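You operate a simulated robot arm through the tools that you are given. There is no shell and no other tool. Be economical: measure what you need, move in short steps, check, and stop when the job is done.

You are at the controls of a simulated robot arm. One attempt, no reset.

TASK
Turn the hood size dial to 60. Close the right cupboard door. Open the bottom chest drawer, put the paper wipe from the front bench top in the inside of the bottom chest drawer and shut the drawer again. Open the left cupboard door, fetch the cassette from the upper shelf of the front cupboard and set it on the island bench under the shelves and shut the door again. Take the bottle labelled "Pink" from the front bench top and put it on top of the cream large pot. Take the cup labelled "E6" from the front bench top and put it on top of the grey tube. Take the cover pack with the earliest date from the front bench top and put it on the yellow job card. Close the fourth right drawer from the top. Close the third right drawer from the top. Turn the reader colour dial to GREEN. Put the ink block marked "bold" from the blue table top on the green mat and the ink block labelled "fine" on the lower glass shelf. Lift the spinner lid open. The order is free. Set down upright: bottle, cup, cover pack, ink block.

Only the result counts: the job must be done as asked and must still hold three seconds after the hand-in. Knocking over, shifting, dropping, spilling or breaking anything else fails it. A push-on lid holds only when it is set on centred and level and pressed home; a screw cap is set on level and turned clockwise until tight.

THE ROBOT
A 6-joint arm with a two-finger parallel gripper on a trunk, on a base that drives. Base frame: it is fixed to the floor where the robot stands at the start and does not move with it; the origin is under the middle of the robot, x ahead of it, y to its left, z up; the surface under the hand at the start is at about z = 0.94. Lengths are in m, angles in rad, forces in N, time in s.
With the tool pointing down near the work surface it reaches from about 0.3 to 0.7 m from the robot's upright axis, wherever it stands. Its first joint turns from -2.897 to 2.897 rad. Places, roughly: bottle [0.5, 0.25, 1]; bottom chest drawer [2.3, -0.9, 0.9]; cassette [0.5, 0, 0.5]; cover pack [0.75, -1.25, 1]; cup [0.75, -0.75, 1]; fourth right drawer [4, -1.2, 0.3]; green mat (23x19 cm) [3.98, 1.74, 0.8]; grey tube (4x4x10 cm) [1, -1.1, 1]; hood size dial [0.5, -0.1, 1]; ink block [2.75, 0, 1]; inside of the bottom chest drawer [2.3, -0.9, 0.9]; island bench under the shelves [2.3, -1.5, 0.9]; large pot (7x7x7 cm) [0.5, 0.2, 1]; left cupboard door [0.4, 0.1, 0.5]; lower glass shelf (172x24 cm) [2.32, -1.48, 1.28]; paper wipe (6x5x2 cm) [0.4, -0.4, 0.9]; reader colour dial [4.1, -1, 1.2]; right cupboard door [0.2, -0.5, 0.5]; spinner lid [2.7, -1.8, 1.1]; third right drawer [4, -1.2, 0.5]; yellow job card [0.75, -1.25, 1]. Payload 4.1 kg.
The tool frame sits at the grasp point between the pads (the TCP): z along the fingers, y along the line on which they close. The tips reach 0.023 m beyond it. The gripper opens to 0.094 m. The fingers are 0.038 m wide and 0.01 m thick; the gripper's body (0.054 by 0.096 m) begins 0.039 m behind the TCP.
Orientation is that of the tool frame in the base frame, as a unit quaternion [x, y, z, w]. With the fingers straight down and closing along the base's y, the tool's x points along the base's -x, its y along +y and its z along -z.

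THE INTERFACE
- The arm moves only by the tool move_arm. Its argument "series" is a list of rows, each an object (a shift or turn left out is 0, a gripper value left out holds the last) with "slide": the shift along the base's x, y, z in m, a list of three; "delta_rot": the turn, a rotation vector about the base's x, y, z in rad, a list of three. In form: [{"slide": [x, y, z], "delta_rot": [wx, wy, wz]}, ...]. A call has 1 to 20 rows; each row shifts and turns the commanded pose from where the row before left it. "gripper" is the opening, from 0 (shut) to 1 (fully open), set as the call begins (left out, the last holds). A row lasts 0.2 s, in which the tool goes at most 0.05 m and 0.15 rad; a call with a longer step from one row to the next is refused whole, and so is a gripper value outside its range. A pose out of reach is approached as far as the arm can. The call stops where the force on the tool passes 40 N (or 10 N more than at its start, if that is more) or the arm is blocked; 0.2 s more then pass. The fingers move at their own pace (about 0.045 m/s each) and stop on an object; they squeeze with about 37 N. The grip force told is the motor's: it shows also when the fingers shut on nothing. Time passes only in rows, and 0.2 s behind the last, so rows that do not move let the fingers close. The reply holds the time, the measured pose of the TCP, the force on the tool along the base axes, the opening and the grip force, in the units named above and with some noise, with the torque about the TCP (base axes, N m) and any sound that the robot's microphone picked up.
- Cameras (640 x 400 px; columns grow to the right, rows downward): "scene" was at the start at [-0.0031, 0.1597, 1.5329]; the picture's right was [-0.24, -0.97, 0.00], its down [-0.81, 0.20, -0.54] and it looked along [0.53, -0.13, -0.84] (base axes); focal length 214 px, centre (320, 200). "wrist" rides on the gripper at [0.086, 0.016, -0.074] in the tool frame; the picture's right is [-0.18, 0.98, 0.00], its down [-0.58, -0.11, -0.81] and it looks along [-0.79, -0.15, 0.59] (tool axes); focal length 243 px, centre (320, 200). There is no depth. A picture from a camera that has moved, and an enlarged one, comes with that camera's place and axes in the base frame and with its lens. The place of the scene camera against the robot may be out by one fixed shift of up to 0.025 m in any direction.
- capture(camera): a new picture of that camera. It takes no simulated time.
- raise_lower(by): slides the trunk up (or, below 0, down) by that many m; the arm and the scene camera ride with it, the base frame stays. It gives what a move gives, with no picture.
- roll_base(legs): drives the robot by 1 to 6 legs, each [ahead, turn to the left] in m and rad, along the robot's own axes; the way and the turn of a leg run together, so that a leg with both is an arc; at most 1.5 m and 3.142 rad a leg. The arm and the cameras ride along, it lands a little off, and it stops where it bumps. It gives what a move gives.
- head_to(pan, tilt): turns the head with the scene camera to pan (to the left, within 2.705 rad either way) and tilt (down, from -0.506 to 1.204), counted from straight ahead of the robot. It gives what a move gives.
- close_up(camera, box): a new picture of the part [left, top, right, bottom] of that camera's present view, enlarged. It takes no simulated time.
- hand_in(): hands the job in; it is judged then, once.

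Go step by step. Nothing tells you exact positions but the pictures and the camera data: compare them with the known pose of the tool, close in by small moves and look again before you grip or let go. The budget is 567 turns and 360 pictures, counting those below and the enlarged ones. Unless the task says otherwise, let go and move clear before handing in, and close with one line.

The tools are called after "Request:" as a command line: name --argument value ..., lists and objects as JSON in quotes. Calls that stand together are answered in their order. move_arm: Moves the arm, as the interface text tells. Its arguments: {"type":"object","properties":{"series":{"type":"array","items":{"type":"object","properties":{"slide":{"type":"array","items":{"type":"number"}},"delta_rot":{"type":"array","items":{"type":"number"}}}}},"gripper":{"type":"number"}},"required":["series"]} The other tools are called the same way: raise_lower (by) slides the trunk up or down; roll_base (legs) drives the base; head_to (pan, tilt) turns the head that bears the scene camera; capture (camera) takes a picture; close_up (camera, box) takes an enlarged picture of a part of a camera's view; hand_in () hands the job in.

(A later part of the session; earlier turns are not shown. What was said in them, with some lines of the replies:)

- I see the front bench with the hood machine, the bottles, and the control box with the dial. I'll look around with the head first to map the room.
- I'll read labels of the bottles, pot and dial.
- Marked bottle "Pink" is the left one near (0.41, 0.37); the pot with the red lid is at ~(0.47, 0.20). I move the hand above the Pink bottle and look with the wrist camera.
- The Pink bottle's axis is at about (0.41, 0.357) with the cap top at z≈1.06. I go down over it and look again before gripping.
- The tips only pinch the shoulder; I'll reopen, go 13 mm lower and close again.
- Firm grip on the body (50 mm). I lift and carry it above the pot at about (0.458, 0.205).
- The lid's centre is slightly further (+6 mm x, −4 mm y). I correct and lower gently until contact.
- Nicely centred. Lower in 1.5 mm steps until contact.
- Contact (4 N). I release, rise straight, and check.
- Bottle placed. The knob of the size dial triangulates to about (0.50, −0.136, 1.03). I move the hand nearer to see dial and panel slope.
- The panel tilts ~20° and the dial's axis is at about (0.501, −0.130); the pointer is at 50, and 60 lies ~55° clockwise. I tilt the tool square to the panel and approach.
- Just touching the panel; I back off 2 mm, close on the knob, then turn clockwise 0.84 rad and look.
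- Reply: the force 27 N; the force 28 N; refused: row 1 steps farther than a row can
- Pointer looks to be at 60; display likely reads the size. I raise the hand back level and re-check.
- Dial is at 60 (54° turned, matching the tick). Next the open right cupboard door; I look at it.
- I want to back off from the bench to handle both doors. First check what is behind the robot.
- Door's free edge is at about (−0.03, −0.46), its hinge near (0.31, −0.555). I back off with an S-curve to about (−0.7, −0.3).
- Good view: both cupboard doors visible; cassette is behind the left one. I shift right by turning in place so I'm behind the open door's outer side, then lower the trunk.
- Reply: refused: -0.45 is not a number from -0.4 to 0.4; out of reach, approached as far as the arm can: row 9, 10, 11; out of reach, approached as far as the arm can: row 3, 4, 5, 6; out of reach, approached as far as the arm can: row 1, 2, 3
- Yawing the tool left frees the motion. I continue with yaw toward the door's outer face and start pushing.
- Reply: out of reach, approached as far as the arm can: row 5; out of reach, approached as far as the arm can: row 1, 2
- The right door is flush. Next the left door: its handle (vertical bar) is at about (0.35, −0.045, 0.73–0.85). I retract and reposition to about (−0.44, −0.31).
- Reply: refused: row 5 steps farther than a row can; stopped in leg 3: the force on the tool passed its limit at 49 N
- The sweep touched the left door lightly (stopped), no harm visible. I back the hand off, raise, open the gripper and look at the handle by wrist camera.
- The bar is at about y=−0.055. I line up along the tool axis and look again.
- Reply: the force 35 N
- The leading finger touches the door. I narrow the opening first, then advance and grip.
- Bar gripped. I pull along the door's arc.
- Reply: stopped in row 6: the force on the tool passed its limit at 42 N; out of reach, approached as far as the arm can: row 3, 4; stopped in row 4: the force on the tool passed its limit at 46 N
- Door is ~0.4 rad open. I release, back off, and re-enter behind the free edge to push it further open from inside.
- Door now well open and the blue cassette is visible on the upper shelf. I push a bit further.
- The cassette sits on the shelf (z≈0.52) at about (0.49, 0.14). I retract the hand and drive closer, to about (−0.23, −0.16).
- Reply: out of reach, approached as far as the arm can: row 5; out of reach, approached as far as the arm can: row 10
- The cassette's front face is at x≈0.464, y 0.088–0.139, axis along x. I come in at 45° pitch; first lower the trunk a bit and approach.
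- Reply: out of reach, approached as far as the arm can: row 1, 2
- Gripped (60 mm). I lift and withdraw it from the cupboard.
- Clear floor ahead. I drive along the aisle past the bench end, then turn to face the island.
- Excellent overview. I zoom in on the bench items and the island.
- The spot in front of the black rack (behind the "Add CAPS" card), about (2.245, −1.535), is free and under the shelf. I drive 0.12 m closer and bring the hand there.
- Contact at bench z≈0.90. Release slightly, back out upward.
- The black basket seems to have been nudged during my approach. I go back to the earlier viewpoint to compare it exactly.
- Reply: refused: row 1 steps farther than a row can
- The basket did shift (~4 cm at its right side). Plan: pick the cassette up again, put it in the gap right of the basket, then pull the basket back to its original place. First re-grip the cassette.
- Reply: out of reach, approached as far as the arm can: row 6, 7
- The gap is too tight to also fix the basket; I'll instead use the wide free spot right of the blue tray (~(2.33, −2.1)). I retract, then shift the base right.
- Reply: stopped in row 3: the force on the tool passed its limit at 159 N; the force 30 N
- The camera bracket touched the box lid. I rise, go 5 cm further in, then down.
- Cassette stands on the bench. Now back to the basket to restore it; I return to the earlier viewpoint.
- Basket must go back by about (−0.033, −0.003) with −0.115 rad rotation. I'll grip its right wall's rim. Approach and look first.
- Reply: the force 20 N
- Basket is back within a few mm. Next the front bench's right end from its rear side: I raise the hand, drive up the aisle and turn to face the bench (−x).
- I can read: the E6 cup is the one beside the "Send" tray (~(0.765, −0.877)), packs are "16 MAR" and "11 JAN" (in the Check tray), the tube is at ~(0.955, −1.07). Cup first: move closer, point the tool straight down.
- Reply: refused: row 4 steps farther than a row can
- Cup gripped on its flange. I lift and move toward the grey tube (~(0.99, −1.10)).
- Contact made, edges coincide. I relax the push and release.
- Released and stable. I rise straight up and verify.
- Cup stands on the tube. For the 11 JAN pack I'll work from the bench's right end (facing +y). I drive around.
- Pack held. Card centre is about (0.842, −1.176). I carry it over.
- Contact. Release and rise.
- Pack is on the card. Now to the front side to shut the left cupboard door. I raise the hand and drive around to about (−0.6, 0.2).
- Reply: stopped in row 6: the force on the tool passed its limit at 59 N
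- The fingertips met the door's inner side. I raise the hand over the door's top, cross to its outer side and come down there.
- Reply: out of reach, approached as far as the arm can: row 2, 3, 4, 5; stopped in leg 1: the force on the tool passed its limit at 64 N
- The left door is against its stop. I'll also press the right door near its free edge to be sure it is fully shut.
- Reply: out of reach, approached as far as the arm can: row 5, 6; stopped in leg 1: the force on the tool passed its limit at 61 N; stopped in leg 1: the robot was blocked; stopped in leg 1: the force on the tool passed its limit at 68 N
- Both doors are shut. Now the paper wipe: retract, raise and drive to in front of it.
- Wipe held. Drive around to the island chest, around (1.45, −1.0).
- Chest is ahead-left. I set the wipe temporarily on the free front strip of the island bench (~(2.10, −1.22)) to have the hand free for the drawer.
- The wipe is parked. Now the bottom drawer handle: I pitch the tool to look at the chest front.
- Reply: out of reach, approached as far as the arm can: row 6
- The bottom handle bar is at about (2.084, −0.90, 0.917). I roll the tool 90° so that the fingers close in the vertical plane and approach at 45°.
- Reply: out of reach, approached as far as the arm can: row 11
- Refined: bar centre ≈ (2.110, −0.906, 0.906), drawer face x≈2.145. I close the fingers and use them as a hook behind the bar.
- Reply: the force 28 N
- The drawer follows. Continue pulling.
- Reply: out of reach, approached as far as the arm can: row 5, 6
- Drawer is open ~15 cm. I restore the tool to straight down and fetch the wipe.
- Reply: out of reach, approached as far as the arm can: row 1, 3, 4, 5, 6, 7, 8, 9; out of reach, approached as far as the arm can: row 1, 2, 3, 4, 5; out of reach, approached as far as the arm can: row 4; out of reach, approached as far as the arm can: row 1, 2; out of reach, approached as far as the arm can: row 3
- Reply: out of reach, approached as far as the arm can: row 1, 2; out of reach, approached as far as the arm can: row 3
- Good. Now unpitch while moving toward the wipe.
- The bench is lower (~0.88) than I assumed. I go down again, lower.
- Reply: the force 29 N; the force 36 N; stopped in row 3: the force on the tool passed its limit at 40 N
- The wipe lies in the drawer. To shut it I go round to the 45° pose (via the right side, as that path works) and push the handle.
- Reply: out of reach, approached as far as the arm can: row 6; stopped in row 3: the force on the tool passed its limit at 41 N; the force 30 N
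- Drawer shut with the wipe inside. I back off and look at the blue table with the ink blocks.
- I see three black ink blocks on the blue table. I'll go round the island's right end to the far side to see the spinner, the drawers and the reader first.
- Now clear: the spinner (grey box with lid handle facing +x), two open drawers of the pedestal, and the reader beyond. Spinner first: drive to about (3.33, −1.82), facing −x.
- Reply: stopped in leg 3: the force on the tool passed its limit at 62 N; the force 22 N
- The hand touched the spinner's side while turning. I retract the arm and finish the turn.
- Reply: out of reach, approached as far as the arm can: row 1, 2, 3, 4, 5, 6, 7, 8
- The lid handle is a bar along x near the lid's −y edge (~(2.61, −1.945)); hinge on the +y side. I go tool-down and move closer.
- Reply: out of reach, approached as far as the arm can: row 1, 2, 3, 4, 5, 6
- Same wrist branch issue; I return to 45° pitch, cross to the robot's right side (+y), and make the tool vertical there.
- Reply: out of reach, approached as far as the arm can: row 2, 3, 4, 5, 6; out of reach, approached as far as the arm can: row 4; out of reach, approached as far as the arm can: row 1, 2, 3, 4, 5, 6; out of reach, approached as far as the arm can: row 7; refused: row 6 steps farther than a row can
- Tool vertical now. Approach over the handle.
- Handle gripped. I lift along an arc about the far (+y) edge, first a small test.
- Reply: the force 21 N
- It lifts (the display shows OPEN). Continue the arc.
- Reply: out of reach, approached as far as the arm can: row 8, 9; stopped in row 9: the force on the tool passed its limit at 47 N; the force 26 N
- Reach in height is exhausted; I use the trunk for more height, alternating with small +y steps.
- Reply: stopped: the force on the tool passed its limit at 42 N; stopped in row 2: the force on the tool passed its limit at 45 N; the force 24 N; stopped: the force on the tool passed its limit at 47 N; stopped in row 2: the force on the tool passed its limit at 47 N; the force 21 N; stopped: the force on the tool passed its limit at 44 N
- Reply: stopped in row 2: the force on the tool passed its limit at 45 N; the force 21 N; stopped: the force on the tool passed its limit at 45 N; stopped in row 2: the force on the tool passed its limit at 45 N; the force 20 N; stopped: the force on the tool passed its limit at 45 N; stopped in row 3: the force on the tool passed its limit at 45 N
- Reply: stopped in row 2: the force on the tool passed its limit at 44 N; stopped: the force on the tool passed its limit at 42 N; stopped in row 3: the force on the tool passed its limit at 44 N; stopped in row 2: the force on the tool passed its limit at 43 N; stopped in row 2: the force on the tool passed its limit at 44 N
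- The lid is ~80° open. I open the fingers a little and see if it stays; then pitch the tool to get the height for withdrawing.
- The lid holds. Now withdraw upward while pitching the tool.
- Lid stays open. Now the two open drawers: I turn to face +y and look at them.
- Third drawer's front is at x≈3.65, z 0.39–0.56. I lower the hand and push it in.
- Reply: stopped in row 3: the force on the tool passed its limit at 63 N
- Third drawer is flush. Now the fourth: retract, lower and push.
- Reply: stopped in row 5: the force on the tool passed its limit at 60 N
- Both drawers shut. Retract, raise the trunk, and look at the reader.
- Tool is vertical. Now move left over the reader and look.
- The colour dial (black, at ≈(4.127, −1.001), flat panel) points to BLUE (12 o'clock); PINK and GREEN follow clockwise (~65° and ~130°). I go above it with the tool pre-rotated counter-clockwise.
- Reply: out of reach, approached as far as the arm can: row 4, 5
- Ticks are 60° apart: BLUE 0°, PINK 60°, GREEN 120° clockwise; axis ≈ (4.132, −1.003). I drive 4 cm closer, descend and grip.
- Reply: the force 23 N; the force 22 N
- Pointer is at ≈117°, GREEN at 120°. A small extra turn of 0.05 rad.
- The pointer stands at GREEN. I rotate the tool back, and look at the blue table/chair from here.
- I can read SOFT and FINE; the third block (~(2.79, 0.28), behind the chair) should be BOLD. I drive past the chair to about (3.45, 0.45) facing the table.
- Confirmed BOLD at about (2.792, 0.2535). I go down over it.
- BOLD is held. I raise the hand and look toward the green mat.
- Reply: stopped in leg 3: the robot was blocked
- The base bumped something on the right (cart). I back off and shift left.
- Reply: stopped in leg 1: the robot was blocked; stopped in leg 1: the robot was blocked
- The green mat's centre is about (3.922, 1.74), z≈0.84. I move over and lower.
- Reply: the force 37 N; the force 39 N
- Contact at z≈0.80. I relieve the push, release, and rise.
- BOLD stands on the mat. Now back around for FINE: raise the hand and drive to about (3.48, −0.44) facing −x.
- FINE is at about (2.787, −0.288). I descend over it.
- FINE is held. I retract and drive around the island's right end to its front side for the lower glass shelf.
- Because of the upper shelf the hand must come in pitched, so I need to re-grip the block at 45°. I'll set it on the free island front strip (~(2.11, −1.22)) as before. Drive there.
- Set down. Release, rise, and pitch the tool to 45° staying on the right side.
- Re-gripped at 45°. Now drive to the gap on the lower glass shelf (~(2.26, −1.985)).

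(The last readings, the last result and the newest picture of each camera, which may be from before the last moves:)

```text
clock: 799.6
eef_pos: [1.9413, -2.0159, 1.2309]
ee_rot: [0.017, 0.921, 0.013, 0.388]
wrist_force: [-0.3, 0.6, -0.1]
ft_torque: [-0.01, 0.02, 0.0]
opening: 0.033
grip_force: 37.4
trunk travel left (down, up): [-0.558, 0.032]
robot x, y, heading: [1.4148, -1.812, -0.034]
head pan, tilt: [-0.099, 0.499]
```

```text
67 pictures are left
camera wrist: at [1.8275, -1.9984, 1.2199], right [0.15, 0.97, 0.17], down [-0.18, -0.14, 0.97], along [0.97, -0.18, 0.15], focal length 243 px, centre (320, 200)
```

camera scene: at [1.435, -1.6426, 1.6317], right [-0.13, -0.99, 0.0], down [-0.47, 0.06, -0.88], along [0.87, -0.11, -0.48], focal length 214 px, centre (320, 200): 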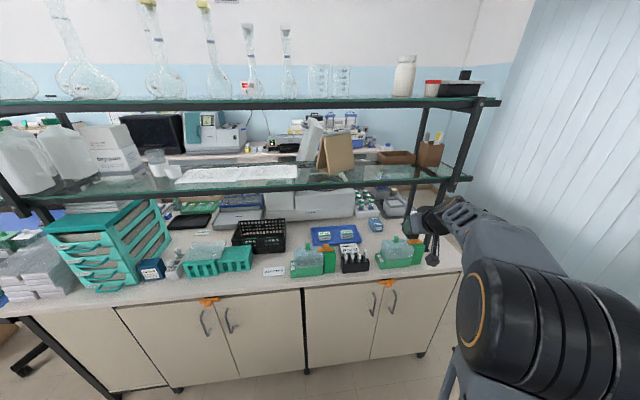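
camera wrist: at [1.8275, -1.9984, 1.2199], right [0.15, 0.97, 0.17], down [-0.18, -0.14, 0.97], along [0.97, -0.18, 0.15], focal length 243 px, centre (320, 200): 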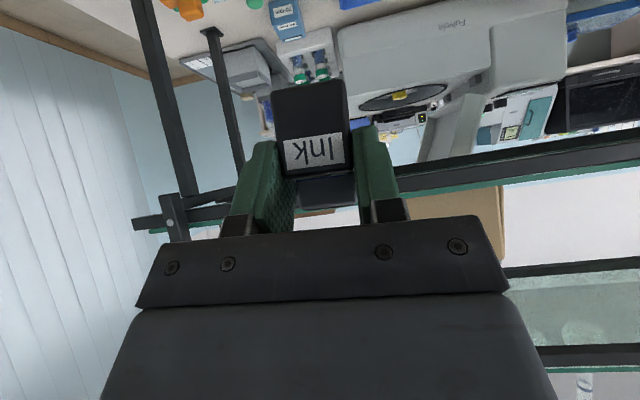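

Request:
roll_base --legs '[[0.15, 0]]'

Request:
move_arm --series '[{"slide": [0, 0.005, 0.045]}, {"slide": [0, 0.005, 0.045]}, {"slide": [0, 0.005, 0.045]}, {"slide": [0, 0.005, 0.03]}]'

Request:
capture --camera "wrist"

Request:
close_up --camera "scene" --box '[280, 120, 480, 240]'

```text
clock: 801.0
eef_pos: [2.0951, -2.0218, 1.2295]
ee_rot: [0.018, 0.921, 0.013, 0.389]
wrist_force: [-0.6, -0.4, -0.8]
ft_torque: [0.02, 0.03, 0.02]
opening: 0.0336
grip_force: 37.1
trunk travel left (down, up): [-0.558, 0.032]
robot x, y, heading: [1.5643, -1.8187, -0.032]
head pan, tilt: [-0.099, 0.499]
```

```text
clock: 802.0
eef_pos: [2.0943, -2.0032, 1.3936]
ee_rot: [0.019, 0.921, 0.013, 0.389]
wrist_force: [-0.6, 0.4, -0.9]
ft_torque: [0.0, 0.01, 0.01]
opening: 0.0332
grip_force: 37.5
trunk travel left (down, up): [-0.558, 0.032]
robot x, y, heading: [1.5659, -1.8144, -0.037]
head pan, tilt: [-0.099, 0.499]
```

```text
66 pictures are left
camera wrist: at [1.98, -1.9859, 1.3836], right [0.15, 0.97, 0.17], down [-0.18, -0.14, 0.97], along [0.97, -0.18, 0.15], focal length 243 px, centre (320, 200)
```

wrist: 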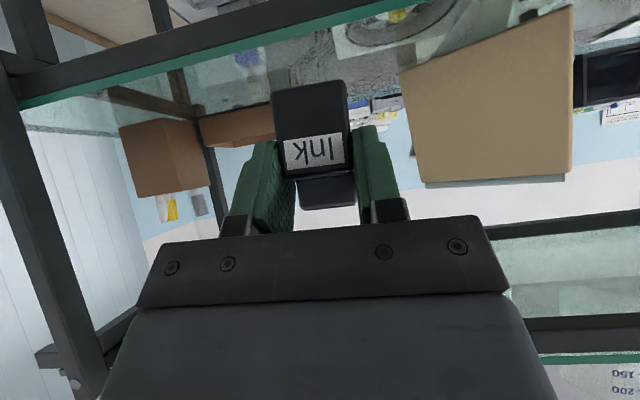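

```text
3.20 times, centred on (380, 180) of scene
camera zoom: at [1.589, -1.6475, 1.6317], right [-0.13, -0.99, 0.0], down [-0.47, 0.06, -0.88], along [0.87, -0.12, -0.48], focal length 686 px, centre (128, 264)
```

zoom: 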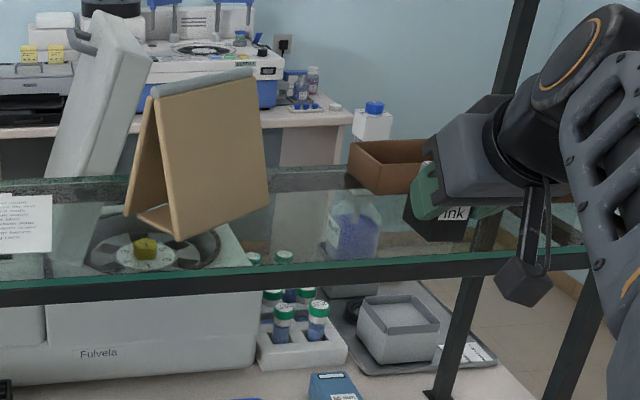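

The area is free; I place at x≈2.25. Move in above the shelf then lower.

Request:
move_arm --series '[{"slide": [0.04, 0, 0]}, {"slide": [0.04, 0, 0]}, {"slide": [0.04, 0, 0]}, {"slide": [0.028, 0, -0.01]}]'

Request:
capture --camera "wrist"

Request:
close_up --camera "scene" --box '[280, 120, 480, 240]'

```text
clock: 803.0
eef_pos: [2.2419, -2.0017, 1.3835]
ee_rot: [0.019, 0.922, 0.013, 0.387]
wrist_force: [0.9, -0.1, -0.8]
ft_torque: [-0.02, 0.02, 0.0]
opening: 0.033
grip_force: 37.1
trunk travel left (down, up): [-0.558, 0.032]
robot x, y, heading: [1.5629, -1.8181, -0.032]
head pan, tilt: [-0.099, 0.499]
```

```text
64 pictures are left
camera wrist: at [2.1285, -1.9834, 1.3737], right [0.15, 0.97, 0.17], down [-0.17, -0.14, 0.97], along [0.97, -0.18, 0.15], focal length 243 px, centre (320, 200)
```

wrist: 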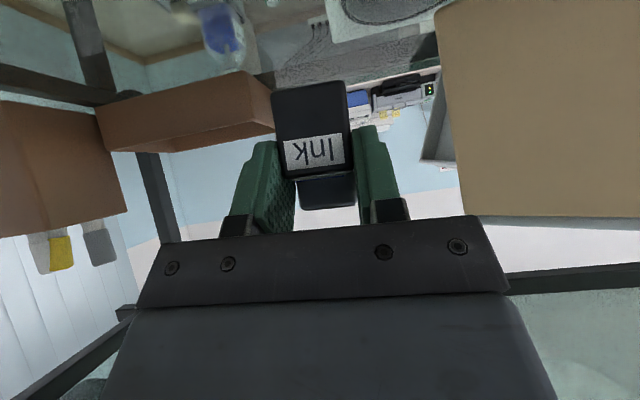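

```text
3.20 times, centred on (380, 180) of scene
camera zoom: at [1.5903, -1.6479, 1.6317], right [-0.13, -0.99, 0.0], down [-0.48, 0.06, -0.88], along [0.87, -0.12, -0.48], focal length 686 px, centre (128, 264)
```

zoom: 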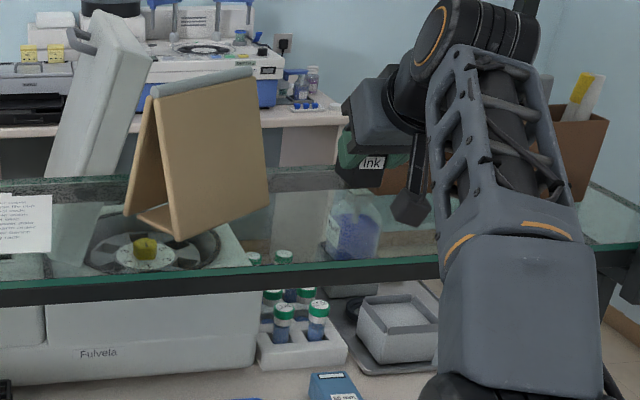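

Request:
move_arm --series '[{"slide": [0.003, 0, -0.025]}, {"slide": [0, 0, -0.02]}]'

Request:
capture --camera "wrist"

Request:
close_up --camera "scene" --box '[340, 130, 460, 220]'

```text
clock: 803.6
eef_pos: [2.2433, -2.0015, 1.3376]
ee_rot: [0.017, 0.921, 0.013, 0.389]
wrist_force: [0.9, -0.5, -0.3]
ft_torque: [-0.02, 0.02, 0.0]
opening: 0.0334
grip_force: 36.8
trunk travel left (down, up): [-0.558, 0.032]
robot x, y, heading: [1.564, -1.8165, -0.034]
head pan, tilt: [-0.099, 0.499]
```

```text
62 pictures are left
camera wrist: at [2.1295, -1.9837, 1.3274], right [0.15, 0.97, 0.17], down [-0.18, -0.14, 0.97], along [0.97, -0.18, 0.15], focal length 243 px, centre (320, 200)
```

wrist: 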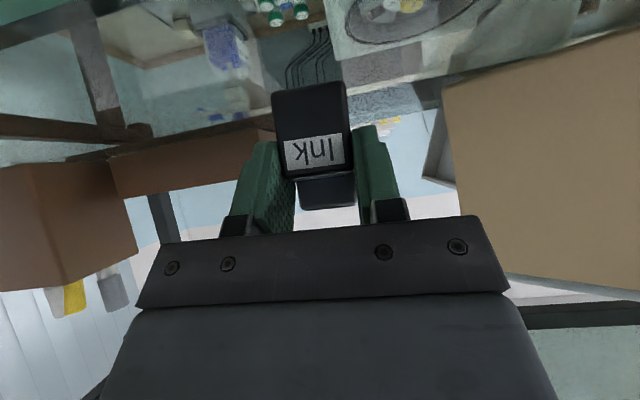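

```text
4.44 times, centred on (400, 175) of scene
camera zoom: at [1.5892, -1.6477, 1.6317], right [-0.13, -0.99, 0.0], down [-0.47, 0.06, -0.88], along [0.87, -0.12, -0.48], focal length 953 px, centre (-36, 311)
```

zoom: 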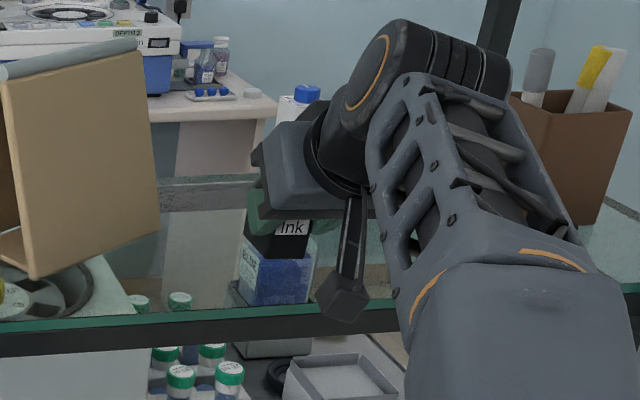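

Lower step by step to contact.

Request:
move_arm --series '[{"slide": [0, 0, -0.006]}, {"slide": [0, 0, -0.003]}]'

Request:
move_arm --series '[{"slide": [0, 0, -0.003]}]'

Request:
move_arm --series '[{"slide": [0, 0, -0.003]}]'

Request:
move_arm --series '[{"slide": [0, 0, -0.003]}]'

```text
clock: 804.2
eef_pos: [2.2435, -2.0004, 1.334]
ee_rot: [0.017, 0.919, 0.012, 0.393]
wrist_force: [2.7, 0.0, 13.2]
ft_torque: [-0.17, -0.04, 0.04]
opening: 0.0335
grip_force: 37.3
trunk travel left (down, up): [-0.558, 0.032]
robot x, y, heading: [1.5664, -1.8157, -0.036]
head pan, tilt: [-0.099, 0.499]
```

```text
clock: 804.6
eef_pos: [2.2424, -2.0, 1.3334]
ee_rot: [0.017, 0.919, 0.011, 0.395]
wrist_force: [6.1, 0.1, 27.2]
ft_torque: [-0.46, -0.11, 0.11]
opening: 0.0336
grip_force: 36.6
trunk travel left (down, up): [-0.558, 0.032]
robot x, y, heading: [1.5624, -1.8147, -0.037]
head pan, tilt: [-0.099, 0.499]
```

```text
clock: 805.0
eef_pos: [2.2423, -2.0013, 1.3328]
ee_rot: [0.018, 0.918, 0.01, 0.395]
wrist_force: [5.7, -2.8, 36.2]
ft_torque: [-0.62, -0.03, 0.09]
opening: 0.0334
grip_force: 36.6
trunk travel left (down, up): [-0.558, 0.032]
robot x, y, heading: [1.565, -1.8204, -0.036]
head pan, tilt: [-0.099, 0.499]
```

```text
clock: 805.4
eef_pos: [2.2418, -2.0002, 1.332]
ee_rot: [0.018, 0.917, 0.01, 0.398]
wrist_force: [3.9, 0.1, 39.0]
ft_torque: [-0.55, -0.21, 0.1]
opening: 0.0336
grip_force: 37.2
trunk travel left (down, up): [-0.558, 0.032]
robot x, y, heading: [1.5667, -1.8148, -0.035]
head pan, tilt: [-0.099, 0.499]
```

Request:
move_arm --series '[{"slide": [0, 0, 0.004]}, {"slide": [0, 0, 0.004]}, {}]'

```text
clock: 806.2
eef_pos: [2.243, -2.0013, 1.3312]
ee_rot: [0.019, 0.921, 0.012, 0.39]
wrist_force: [-6.3, 1.5, 17.1]
ft_torque: [-0.27, -0.55, -0.05]
opening: 0.0332
grip_force: 36.9
trunk travel left (down, up): [-0.558, 0.032]
robot x, y, heading: [1.5642, -1.8161, -0.032]
head pan, tilt: [-0.099, 0.499]
```

Request:
move_arm --series '[{"slide": [0, 0, 0.002]}, {}]'

Request:
move_arm --series '[{}, {}, {}]' --gripper 0.6

Request:
capture --camera "wrist"

```text
clock: 806.8
eef_pos: [2.2451, -2.0013, 1.3327]
ee_rot: [0.018, 0.921, 0.013, 0.389]
wrist_force: [-4.2, 0.6, 9.3]
ft_torque: [-0.15, -0.31, -0.02]
opening: 0.0334
grip_force: 36.5
trunk travel left (down, up): [-0.558, 0.032]
robot x, y, heading: [1.5622, -1.8164, -0.032]
head pan, tilt: [-0.099, 0.499]
```

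```text
clock: 807.6
eef_pos: [2.2472, -2.002, 1.3323]
ee_rot: [0.018, 0.921, 0.013, 0.388]
wrist_force: [-0.3, -0.6, -0.2]
ft_torque: [0.02, -0.02, -0.01]
opening: 0.0563
grip_force: 0.1
trunk travel left (down, up): [-0.558, 0.032]
robot x, y, heading: [1.5663, -1.8179, -0.036]
head pan, tilt: [-0.099, 0.499]
```

```text
60 pictures are left
camera wrist: at [2.1332, -1.9842, 1.3218], right [0.15, 0.97, 0.17], down [-0.18, -0.14, 0.97], along [0.97, -0.18, 0.15], focal length 243 px, centre (320, 200)
```

wrist: 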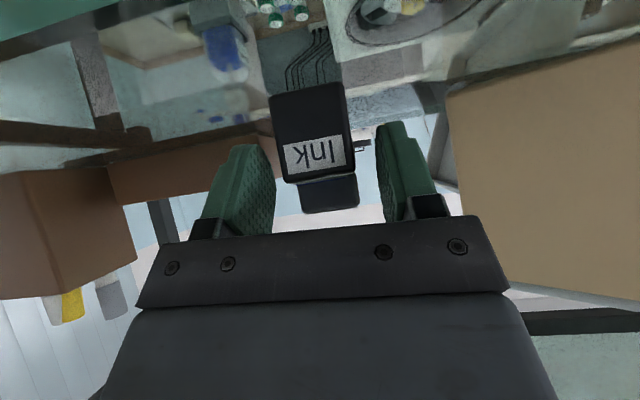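

Released; the block stands. I withdraw backward/upward along the tool axis.

Request:
move_arm --series '[{"slide": [-0.015, 0, 0.015]}, {"slide": [-0.025, 0, 0.025]}, {"slide": [-0.03, 0, 0.02]}, {"slide": [-0.04, 0, 0]}, {"slide": [-0.04, 0, 0]}]'

Request:
capture --camera "wrist"

Request:
close_up --camera "scene" --box '[340, 130, 460, 220]'

```text
clock: 808.8
eef_pos: [2.092, -1.9993, 1.392]
ee_rot: [0.018, 0.921, 0.013, 0.39]
wrist_force: [-1.1, -0.4, -0.4]
ft_torque: [0.0, 0.01, -0.03]
opening: 0.0566
grip_force: 0.0
trunk travel left (down, up): [-0.558, 0.032]
robot x, y, heading: [1.5654, -1.8158, -0.037]
head pan, tilt: [-0.099, 0.499]
```

```text
59 pictures are left
camera wrist: at [1.9789, -1.9815, 1.3814], right [0.15, 0.97, 0.17], down [-0.18, -0.14, 0.97], along [0.97, -0.18, 0.15], focal length 243 px, centre (320, 200)
```

wrist: 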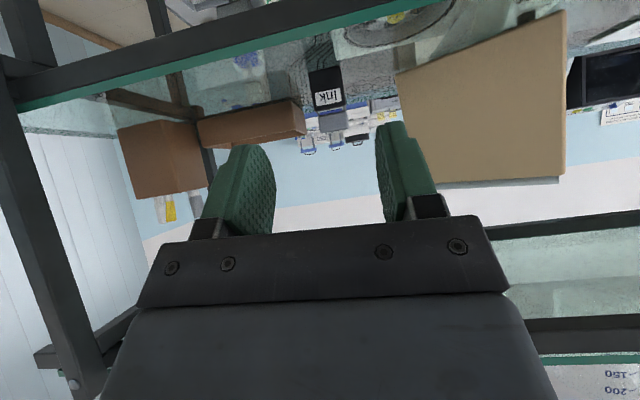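

```text
4.44 times, centred on (400, 175) of scene
camera zoom: at [1.5881, -1.6473, 1.6317], right [-0.13, -0.99, 0.0], down [-0.47, 0.06, -0.88], along [0.87, -0.12, -0.48], focal length 953 px, centre (-36, 311)
```

zoom: 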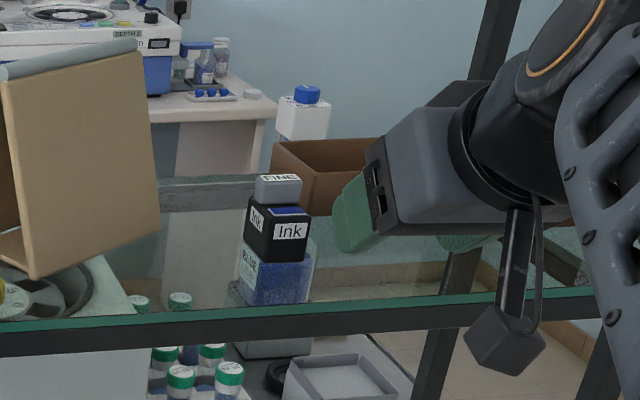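

FINE stands upright on the lower glass shelf. All items are done; I'll go back once to verify the size dial angle (my early estimate was ±5°), plus the bench.

Request:
roll_base --legs '[[-0.12, 0], [0, -1.55], [0.1, 0], [0, -1.57], [1.0, 0], [1.0, 0]]'

Request:
roll_base --legs '[[0, -1.57], [1.0, 0], [0.8, 0], [0, -1.57]]'

```text
clock: 828.2
eef_pos: [-1.0883, -1.5592, 1.3916]
ee_rot: [0.921, -0.04, -0.388, 0.004]
wrist_force: [-0.4, -1.0, -0.5]
ft_torque: [-0.01, -0.03, 0.01]
opening: 0.0565
grip_force: 0.1
trunk travel left (down, up): [-0.558, 0.032]
robot x, y, heading: [-0.5662, -1.769, 3.058]
head pan, tilt: [-0.099, 0.499]
```

```text
clock: 844.7
eef_pos: [0.0806, -0.1153, 1.3922]
ee_rot: [-0.001, 0.921, 0.021, 0.389]
wrist_force: [-0.7, 0.0, 0.0]
ft_torque: [0.02, -0.01, 0.02]
opening: 0.0564
grip_force: 0.1
trunk travel left (down, up): [-0.558, 0.032]
robot x, y, heading: [-0.4547, 0.0457, 0.008]
head pan, tilt: [-0.099, 0.499]
```

Request:
move_arm --series '[{"delta_rot": [0, 0.131, 0], "slide": [0, -0.02, -0.02]}, {"delta_rot": [0, 0.131, 0], "slide": [0, -0.02, -0.02]}, {"delta_rot": [0, 0.131, 0], "slide": [0, -0.02, -0.02]}, {"delta_rot": [0, 0.131, 0], "slide": [0, 0, -0.02]}, {"delta_rot": [0, 0.131, 0], "slide": [0, 0, -0.02]}, {"delta_rot": [0, 0.13, 0], "slide": [0, 0, -0.02]}]' --gripper 1

Request:
roll_base --legs '[[0.34, 0]]'

Request:
capture --camera "wrist"

Request:
head_to --pan -0.1 --tilt 0.8

Request:
capture --camera "scene"

```text
clock: 846.1
eef_pos: [0.0815, -0.1749, 1.2711]
ee_rot: [0.006, 1.0, 0.02, 0.005]
wrist_force: [0.1, -0.2, -0.6]
ft_torque: [0.01, -0.02, 0.0]
opening: 0.0936
grip_force: 0.0
trunk travel left (down, up): [-0.558, 0.032]
robot x, y, heading: [-0.4558, 0.0474, 0.009]
head pan, tilt: [-0.099, 0.499]
```

```text
clock: 848.4
eef_pos: [0.424, -0.1698, 1.2723]
ee_rot: [0.005, 1.0, 0.02, 0.006]
wrist_force: [-0.3, -0.4, -0.1]
ft_torque: [0.01, 0.01, 0.0]
opening: 0.0941
grip_force: 0.1
trunk travel left (down, up): [-0.558, 0.032]
robot x, y, heading: [-0.1157, 0.0516, 0.016]
head pan, tilt: [-0.099, 0.499]
```

```text
57 pictures are left
camera wrist: at [0.3359, -0.1573, 1.3445], right [0.19, 0.98, 0.04], down [0.57, -0.15, 0.81], along [0.8, -0.13, -0.59], focal length 243 px, centre (320, 200)
```

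wrist: 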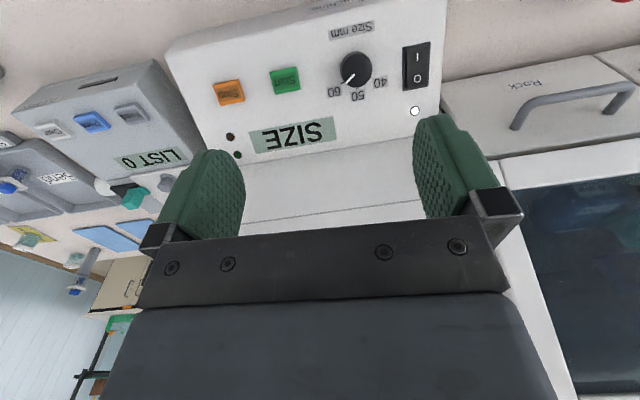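

```text
clock: 849.2
eef_pos: [0.4215, -0.1697, 1.2716]
ee_rot: [0.005, 1.0, 0.021, 0.006]
wrist_force: [-0.5, 0.2, -0.8]
ft_torque: [-0.01, -0.01, 0.04]
opening: 0.0942
grip_force: 0.0
trunk travel left (down, up): [-0.558, 0.032]
robot x, y, heading: [-0.1185, 0.0513, 0.01]
head pan, tilt: [-0.099, 0.799]
```

```text
56 pictures are left
camera scene: at [-0.1092, 0.2199, 1.6058], right [-0.09, -1.0, 0.0], down [-0.71, 0.06, -0.7], along [0.7, -0.06, -0.72], focal length 214 px, centre (320, 200)
```

scene: 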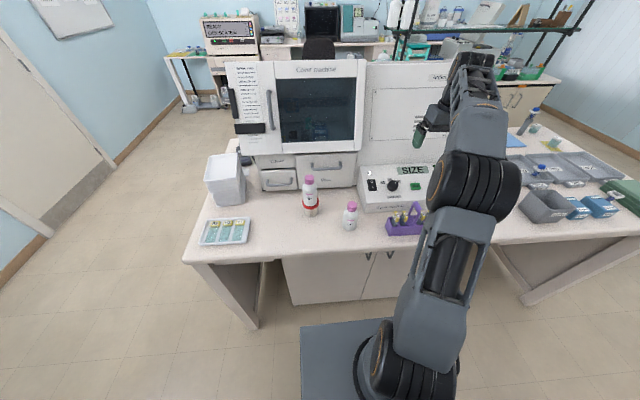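

Request:
move_arm --series '[{"delta_rot": [0, 0, 0.14], "slide": [0.01, 0.005, -0.03]}, {"delta_rot": [0, 0, 0.14], "slide": [0.01, 0.005, -0.03]}, {"delta_rot": [0, 0, 0.14], "slide": [0.01, 0.005, -0.03]}, {"delta_rot": [0, 0, 0.14], "slide": [0.01, 0.005, -0.02]}, {"delta_rot": [0, 0, 0.14], "slide": [0.01, 0.01, -0.02]}]'

Request:
capture --camera "wrist"

```text
clock: 850.4
eef_pos: [0.4732, -0.1374, 1.1421]
ee_rot: [-0.339, 0.941, 0.021, -0.002]
wrist_force: [-0.2, -0.6, -0.2]
ft_torque: [0.01, 0.01, -0.02]
opening: 0.0939
grip_force: 0.1
trunk travel left (down, up): [-0.558, 0.032]
robot x, y, heading: [-0.1177, 0.0485, 0.014]
head pan, tilt: [-0.099, 0.799]
```

```text
55 pictures are left
camera wrist: at [0.3969, -0.1859, 1.2149], right [-0.49, 0.87, 0.04], down [0.53, 0.26, 0.81], along [0.69, 0.42, -0.59], focal length 243 px, centre (320, 200)
```

wrist: 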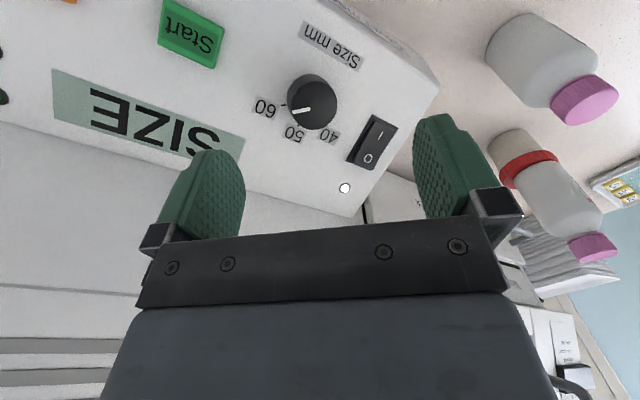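

Request:
close_up --camera "wrist" --box '[240, 60, 350, 160]'

```text
4.00 times, centred on (295, 110) of wrist
camera zoom: at [0.3969, -0.1859, 1.2149], right [-0.49, 0.87, 0.04], down [0.53, 0.26, 0.81], along [0.69, 0.42, -0.59], focal length 970 px, centre (420, 560)
```

zoom: 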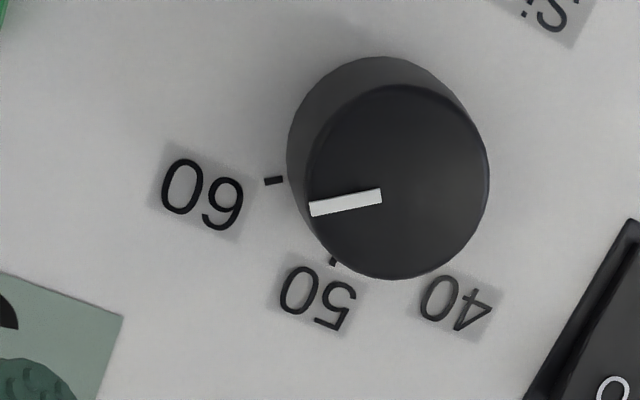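

The dial pointer is at ≈54° while the 60-tick is at 60°. I'll nudge it another 0.11 rad: return yaw, tilt square to the panel.

Request:
move_arm --series '[{"delta_rot": [0, 0, -0.14]}, {"delta_rot": [0, 0, -0.14]}, {"delta_rot": [0, 0, -0.14]}, {"delta_rot": [0, 0, -0.14]}, {"delta_rot": [0, 0, -0.14]}, {"delta_rot": [-0.04, 0.012, 0.01]}, {"delta_rot": [0, -0.1163, 0], "slide": [-0.003, 0.003, -0.006]}, {"delta_rot": [0, -0.1163, 0], "slide": [-0.003, 0.003, -0.007]}, {"delta_rot": [0, -0.1163, 0], "slide": [-0.003, 0.003, -0.007]}]' --gripper 0.65

Request:
capture --camera "wrist"

```text
clock: 852.4
eef_pos: [0.4632, -0.1294, 1.1214]
ee_rot: [0.0, 0.985, 0.0, 0.175]
wrist_force: [0.0, 0.2, -0.3]
ft_torque: [0.03, -0.01, -0.02]
opening: 0.0611
grip_force: 0.0
trunk travel left (down, up): [-0.558, 0.032]
robot x, y, heading: [-0.1156, 0.0469, 0.01]
head pan, tilt: [-0.099, 0.799]
```

```text
53 pictures are left
camera wrist: at [0.356, -0.1164, 1.1616], right [0.17, 0.98, 0.06], down [0.27, -0.11, 0.96], along [0.95, -0.15, -0.28], focal length 243 px, centre (320, 200)
```

wrist: 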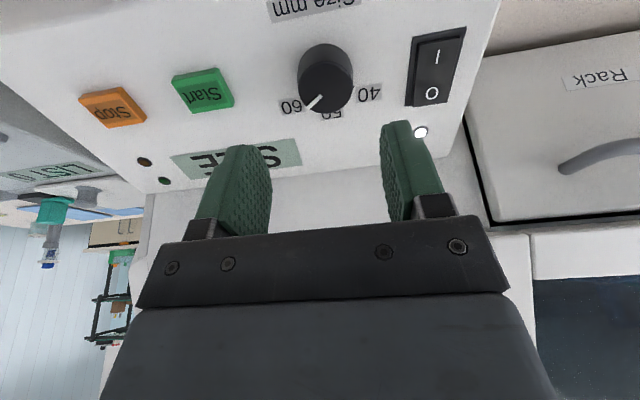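

Request:
move_arm --series '[{"slide": [0.0125, 0.001, -0.03]}, {"slide": [0.0095, 0, -0.0225]}, {"slide": [0.008, 0, -0.021]}]'

Request:
move_arm --series '[{}, {}, {}, {}]' --gripper 0

Request:
move_arm --series '[{"delta_rot": [0.0188, 0, -0.0517]}, {"delta_rot": [0.0188, 0, -0.0517]}, {}]'

Request:
move_arm --series '[{}, {}, {}, {"slide": [-0.01, 0, 0.028]}, {"slide": [-0.0125, 0, 0.035]}, {"slide": [-0.0125, 0, 0.035]}]' --gripper 0.65

```text
clock: 853.2
eef_pos: [0.4945, -0.1294, 1.0487]
ee_rot: [-0.001, 0.985, 0.0, 0.175]
wrist_force: [0.6, -0.1, 0.0]
ft_torque: [0.02, 0.0, -0.02]
opening: 0.0611
grip_force: 0.0
trunk travel left (down, up): [-0.558, 0.032]
robot x, y, heading: [-0.1155, 0.0486, 0.016]
head pan, tilt: [-0.099, 0.799]
```

```text
clock: 854.2
eef_pos: [0.4941, -0.1265, 1.0487]
ee_rot: [-0.001, 0.985, 0.0, 0.174]
wrist_force: [2.1, 15.3, -3.0]
ft_torque: [0.82, -0.54, 0.4]
opening: 0.0388
grip_force: 45.1
trunk travel left (down, up): [-0.558, 0.032]
robot x, y, heading: [-0.1175, 0.0521, 0.011]
head pan, tilt: [-0.099, 0.799]
```

```text
clock: 855.0
eef_pos: [0.4926, -0.1265, 1.0463]
ee_rot: [0.054, 0.984, 0.009, 0.171]
wrist_force: [-4.2, 19.2, -6.0]
ft_torque: [0.34, 0.6, 1.07]
opening: 0.0395
grip_force: 44.7
trunk travel left (down, up): [-0.558, 0.032]
robot x, y, heading: [-0.1142, 0.0484, 0.013]
head pan, tilt: [-0.099, 0.799]
```

```text
clock: 856.4
eef_pos: [0.4592, -0.131, 1.1466]
ee_rot: [0.054, 0.983, 0.01, 0.173]
wrist_force: [0.5, -0.5, 0.2]
ft_torque: [0.03, 0.01, -0.02]
opening: 0.061
grip_force: 0.1
trunk travel left (down, up): [-0.558, 0.032]
robot x, y, heading: [-0.117, 0.0508, 0.016]
head pan, tilt: [-0.099, 0.799]
```

Request:
move_arm --series '[{"delta_rot": [0, 0.1163, 0]}, {"delta_rot": [0, 0.1163, 0]}, {"delta_rot": [0, 0.1163, 0]}, {"delta_rot": [0, 0, 0.14], "slide": [0.005, -0.002, 0]}, {"delta_rot": [0, 0, 0.14], "slide": [0.005, -0.002, 0]}, {"delta_rot": [0, 0, 0.14], "slide": [0.003, -0.002, 0]}, {"delta_rot": [0, 0, 0.14]}, {"delta_rot": [0, 0, 0.14]}]'

Request:
close_up --camera "wrist" --box '[240, 50, 350, 150]'

```text
clock: 858.2
eef_pos: [0.4705, -0.1338, 1.1456]
ee_rot: [-0.291, 0.957, 0.0, 0.001]
wrist_force: [-0.6, 0.7, 0.9]
ft_torque: [0.0, -0.03, 0.02]
opening: 0.061
grip_force: 0.1
trunk travel left (down, up): [-0.558, 0.032]
robot x, y, heading: [-0.1172, 0.0491, 0.017]
head pan, tilt: [-0.099, 0.799]
```

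```text
4.00 times, centred on (295, 100) of wrist
camera zoom: at [0.3902, -0.1717, 1.2195], right [-0.4, 0.92, 0.0], down [0.54, 0.23, 0.81], along [0.74, 0.32, -0.59], focal length 970 px, centre (420, 600)
```

zoom: 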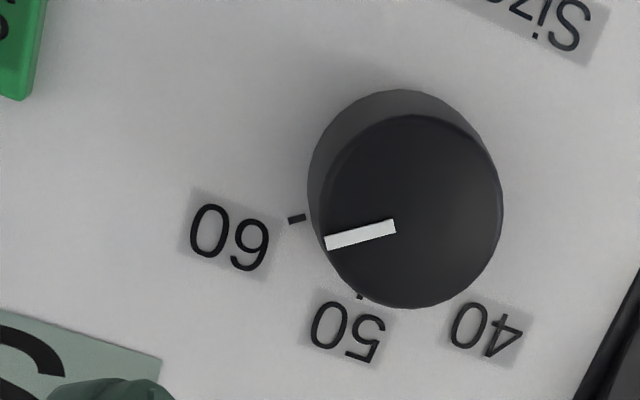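

The pointer is now parallel to the 60 tick. I move the arm clear and hand in.

Request:
move_arm --series '[{"slide": [-0.03, 0, 0.035]}, {"slide": [-0.03, 0, 0.035]}, {"slide": [-0.03, 0, 0.03]}]' --gripper 1

Request:
roll_base --legs '[[-0.25, 0]]'

Request:
capture --camera "scene"

```text
clock: 859.0
eef_pos: [0.3806, -0.1337, 1.2526]
ee_rot: [-0.29, 0.957, 0.001, 0.001]
wrist_force: [-0.6, -0.1, 0.0]
ft_torque: [0.0, 0.0, -0.01]
opening: 0.0939
grip_force: 0.0
trunk travel left (down, up): [-0.558, 0.032]
robot x, y, heading: [-0.1185, 0.0495, 0.012]
head pan, tilt: [-0.099, 0.799]
```

```text
clock: 860.8
eef_pos: [0.1242, -0.1398, 1.2511]
ee_rot: [-0.288, 0.958, 0.0, 0.001]
wrist_force: [-0.8, -0.5, -0.3]
ft_torque: [-0.01, -0.03, 0.0]
opening: 0.0941
grip_force: 0.0
trunk travel left (down, up): [-0.558, 0.032]
robot x, y, heading: [-0.3736, 0.047, 0.005]
head pan, tilt: [-0.099, 0.799]
```

```text
51 pictures are left
camera scene: at [-0.3637, 0.2171, 1.6058], right [-0.09, -1.0, 0.0], down [-0.71, 0.07, -0.7], along [0.69, -0.07, -0.72], focal length 214 px, centre (320, 200)
```

scene: 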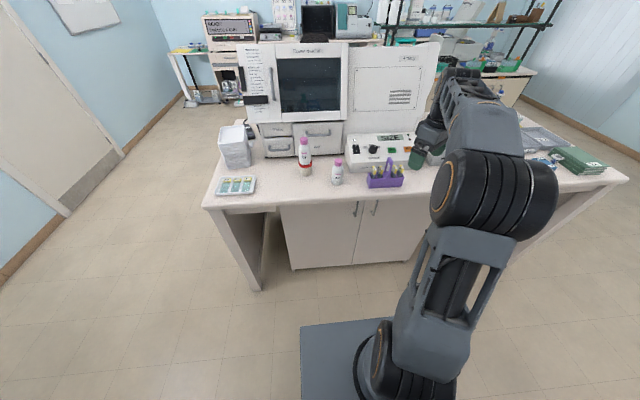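

Doors are shut, Pink stands on the pot, and the arm is clear. I hand in the job.

Request:
hand_in

```text
The job is handed in.
```

Every listed task was done and the job is handed in. One risk: I pushed the black basket on the island about 4 cm, then pulled it back to within roughly 5 mm of where it started.
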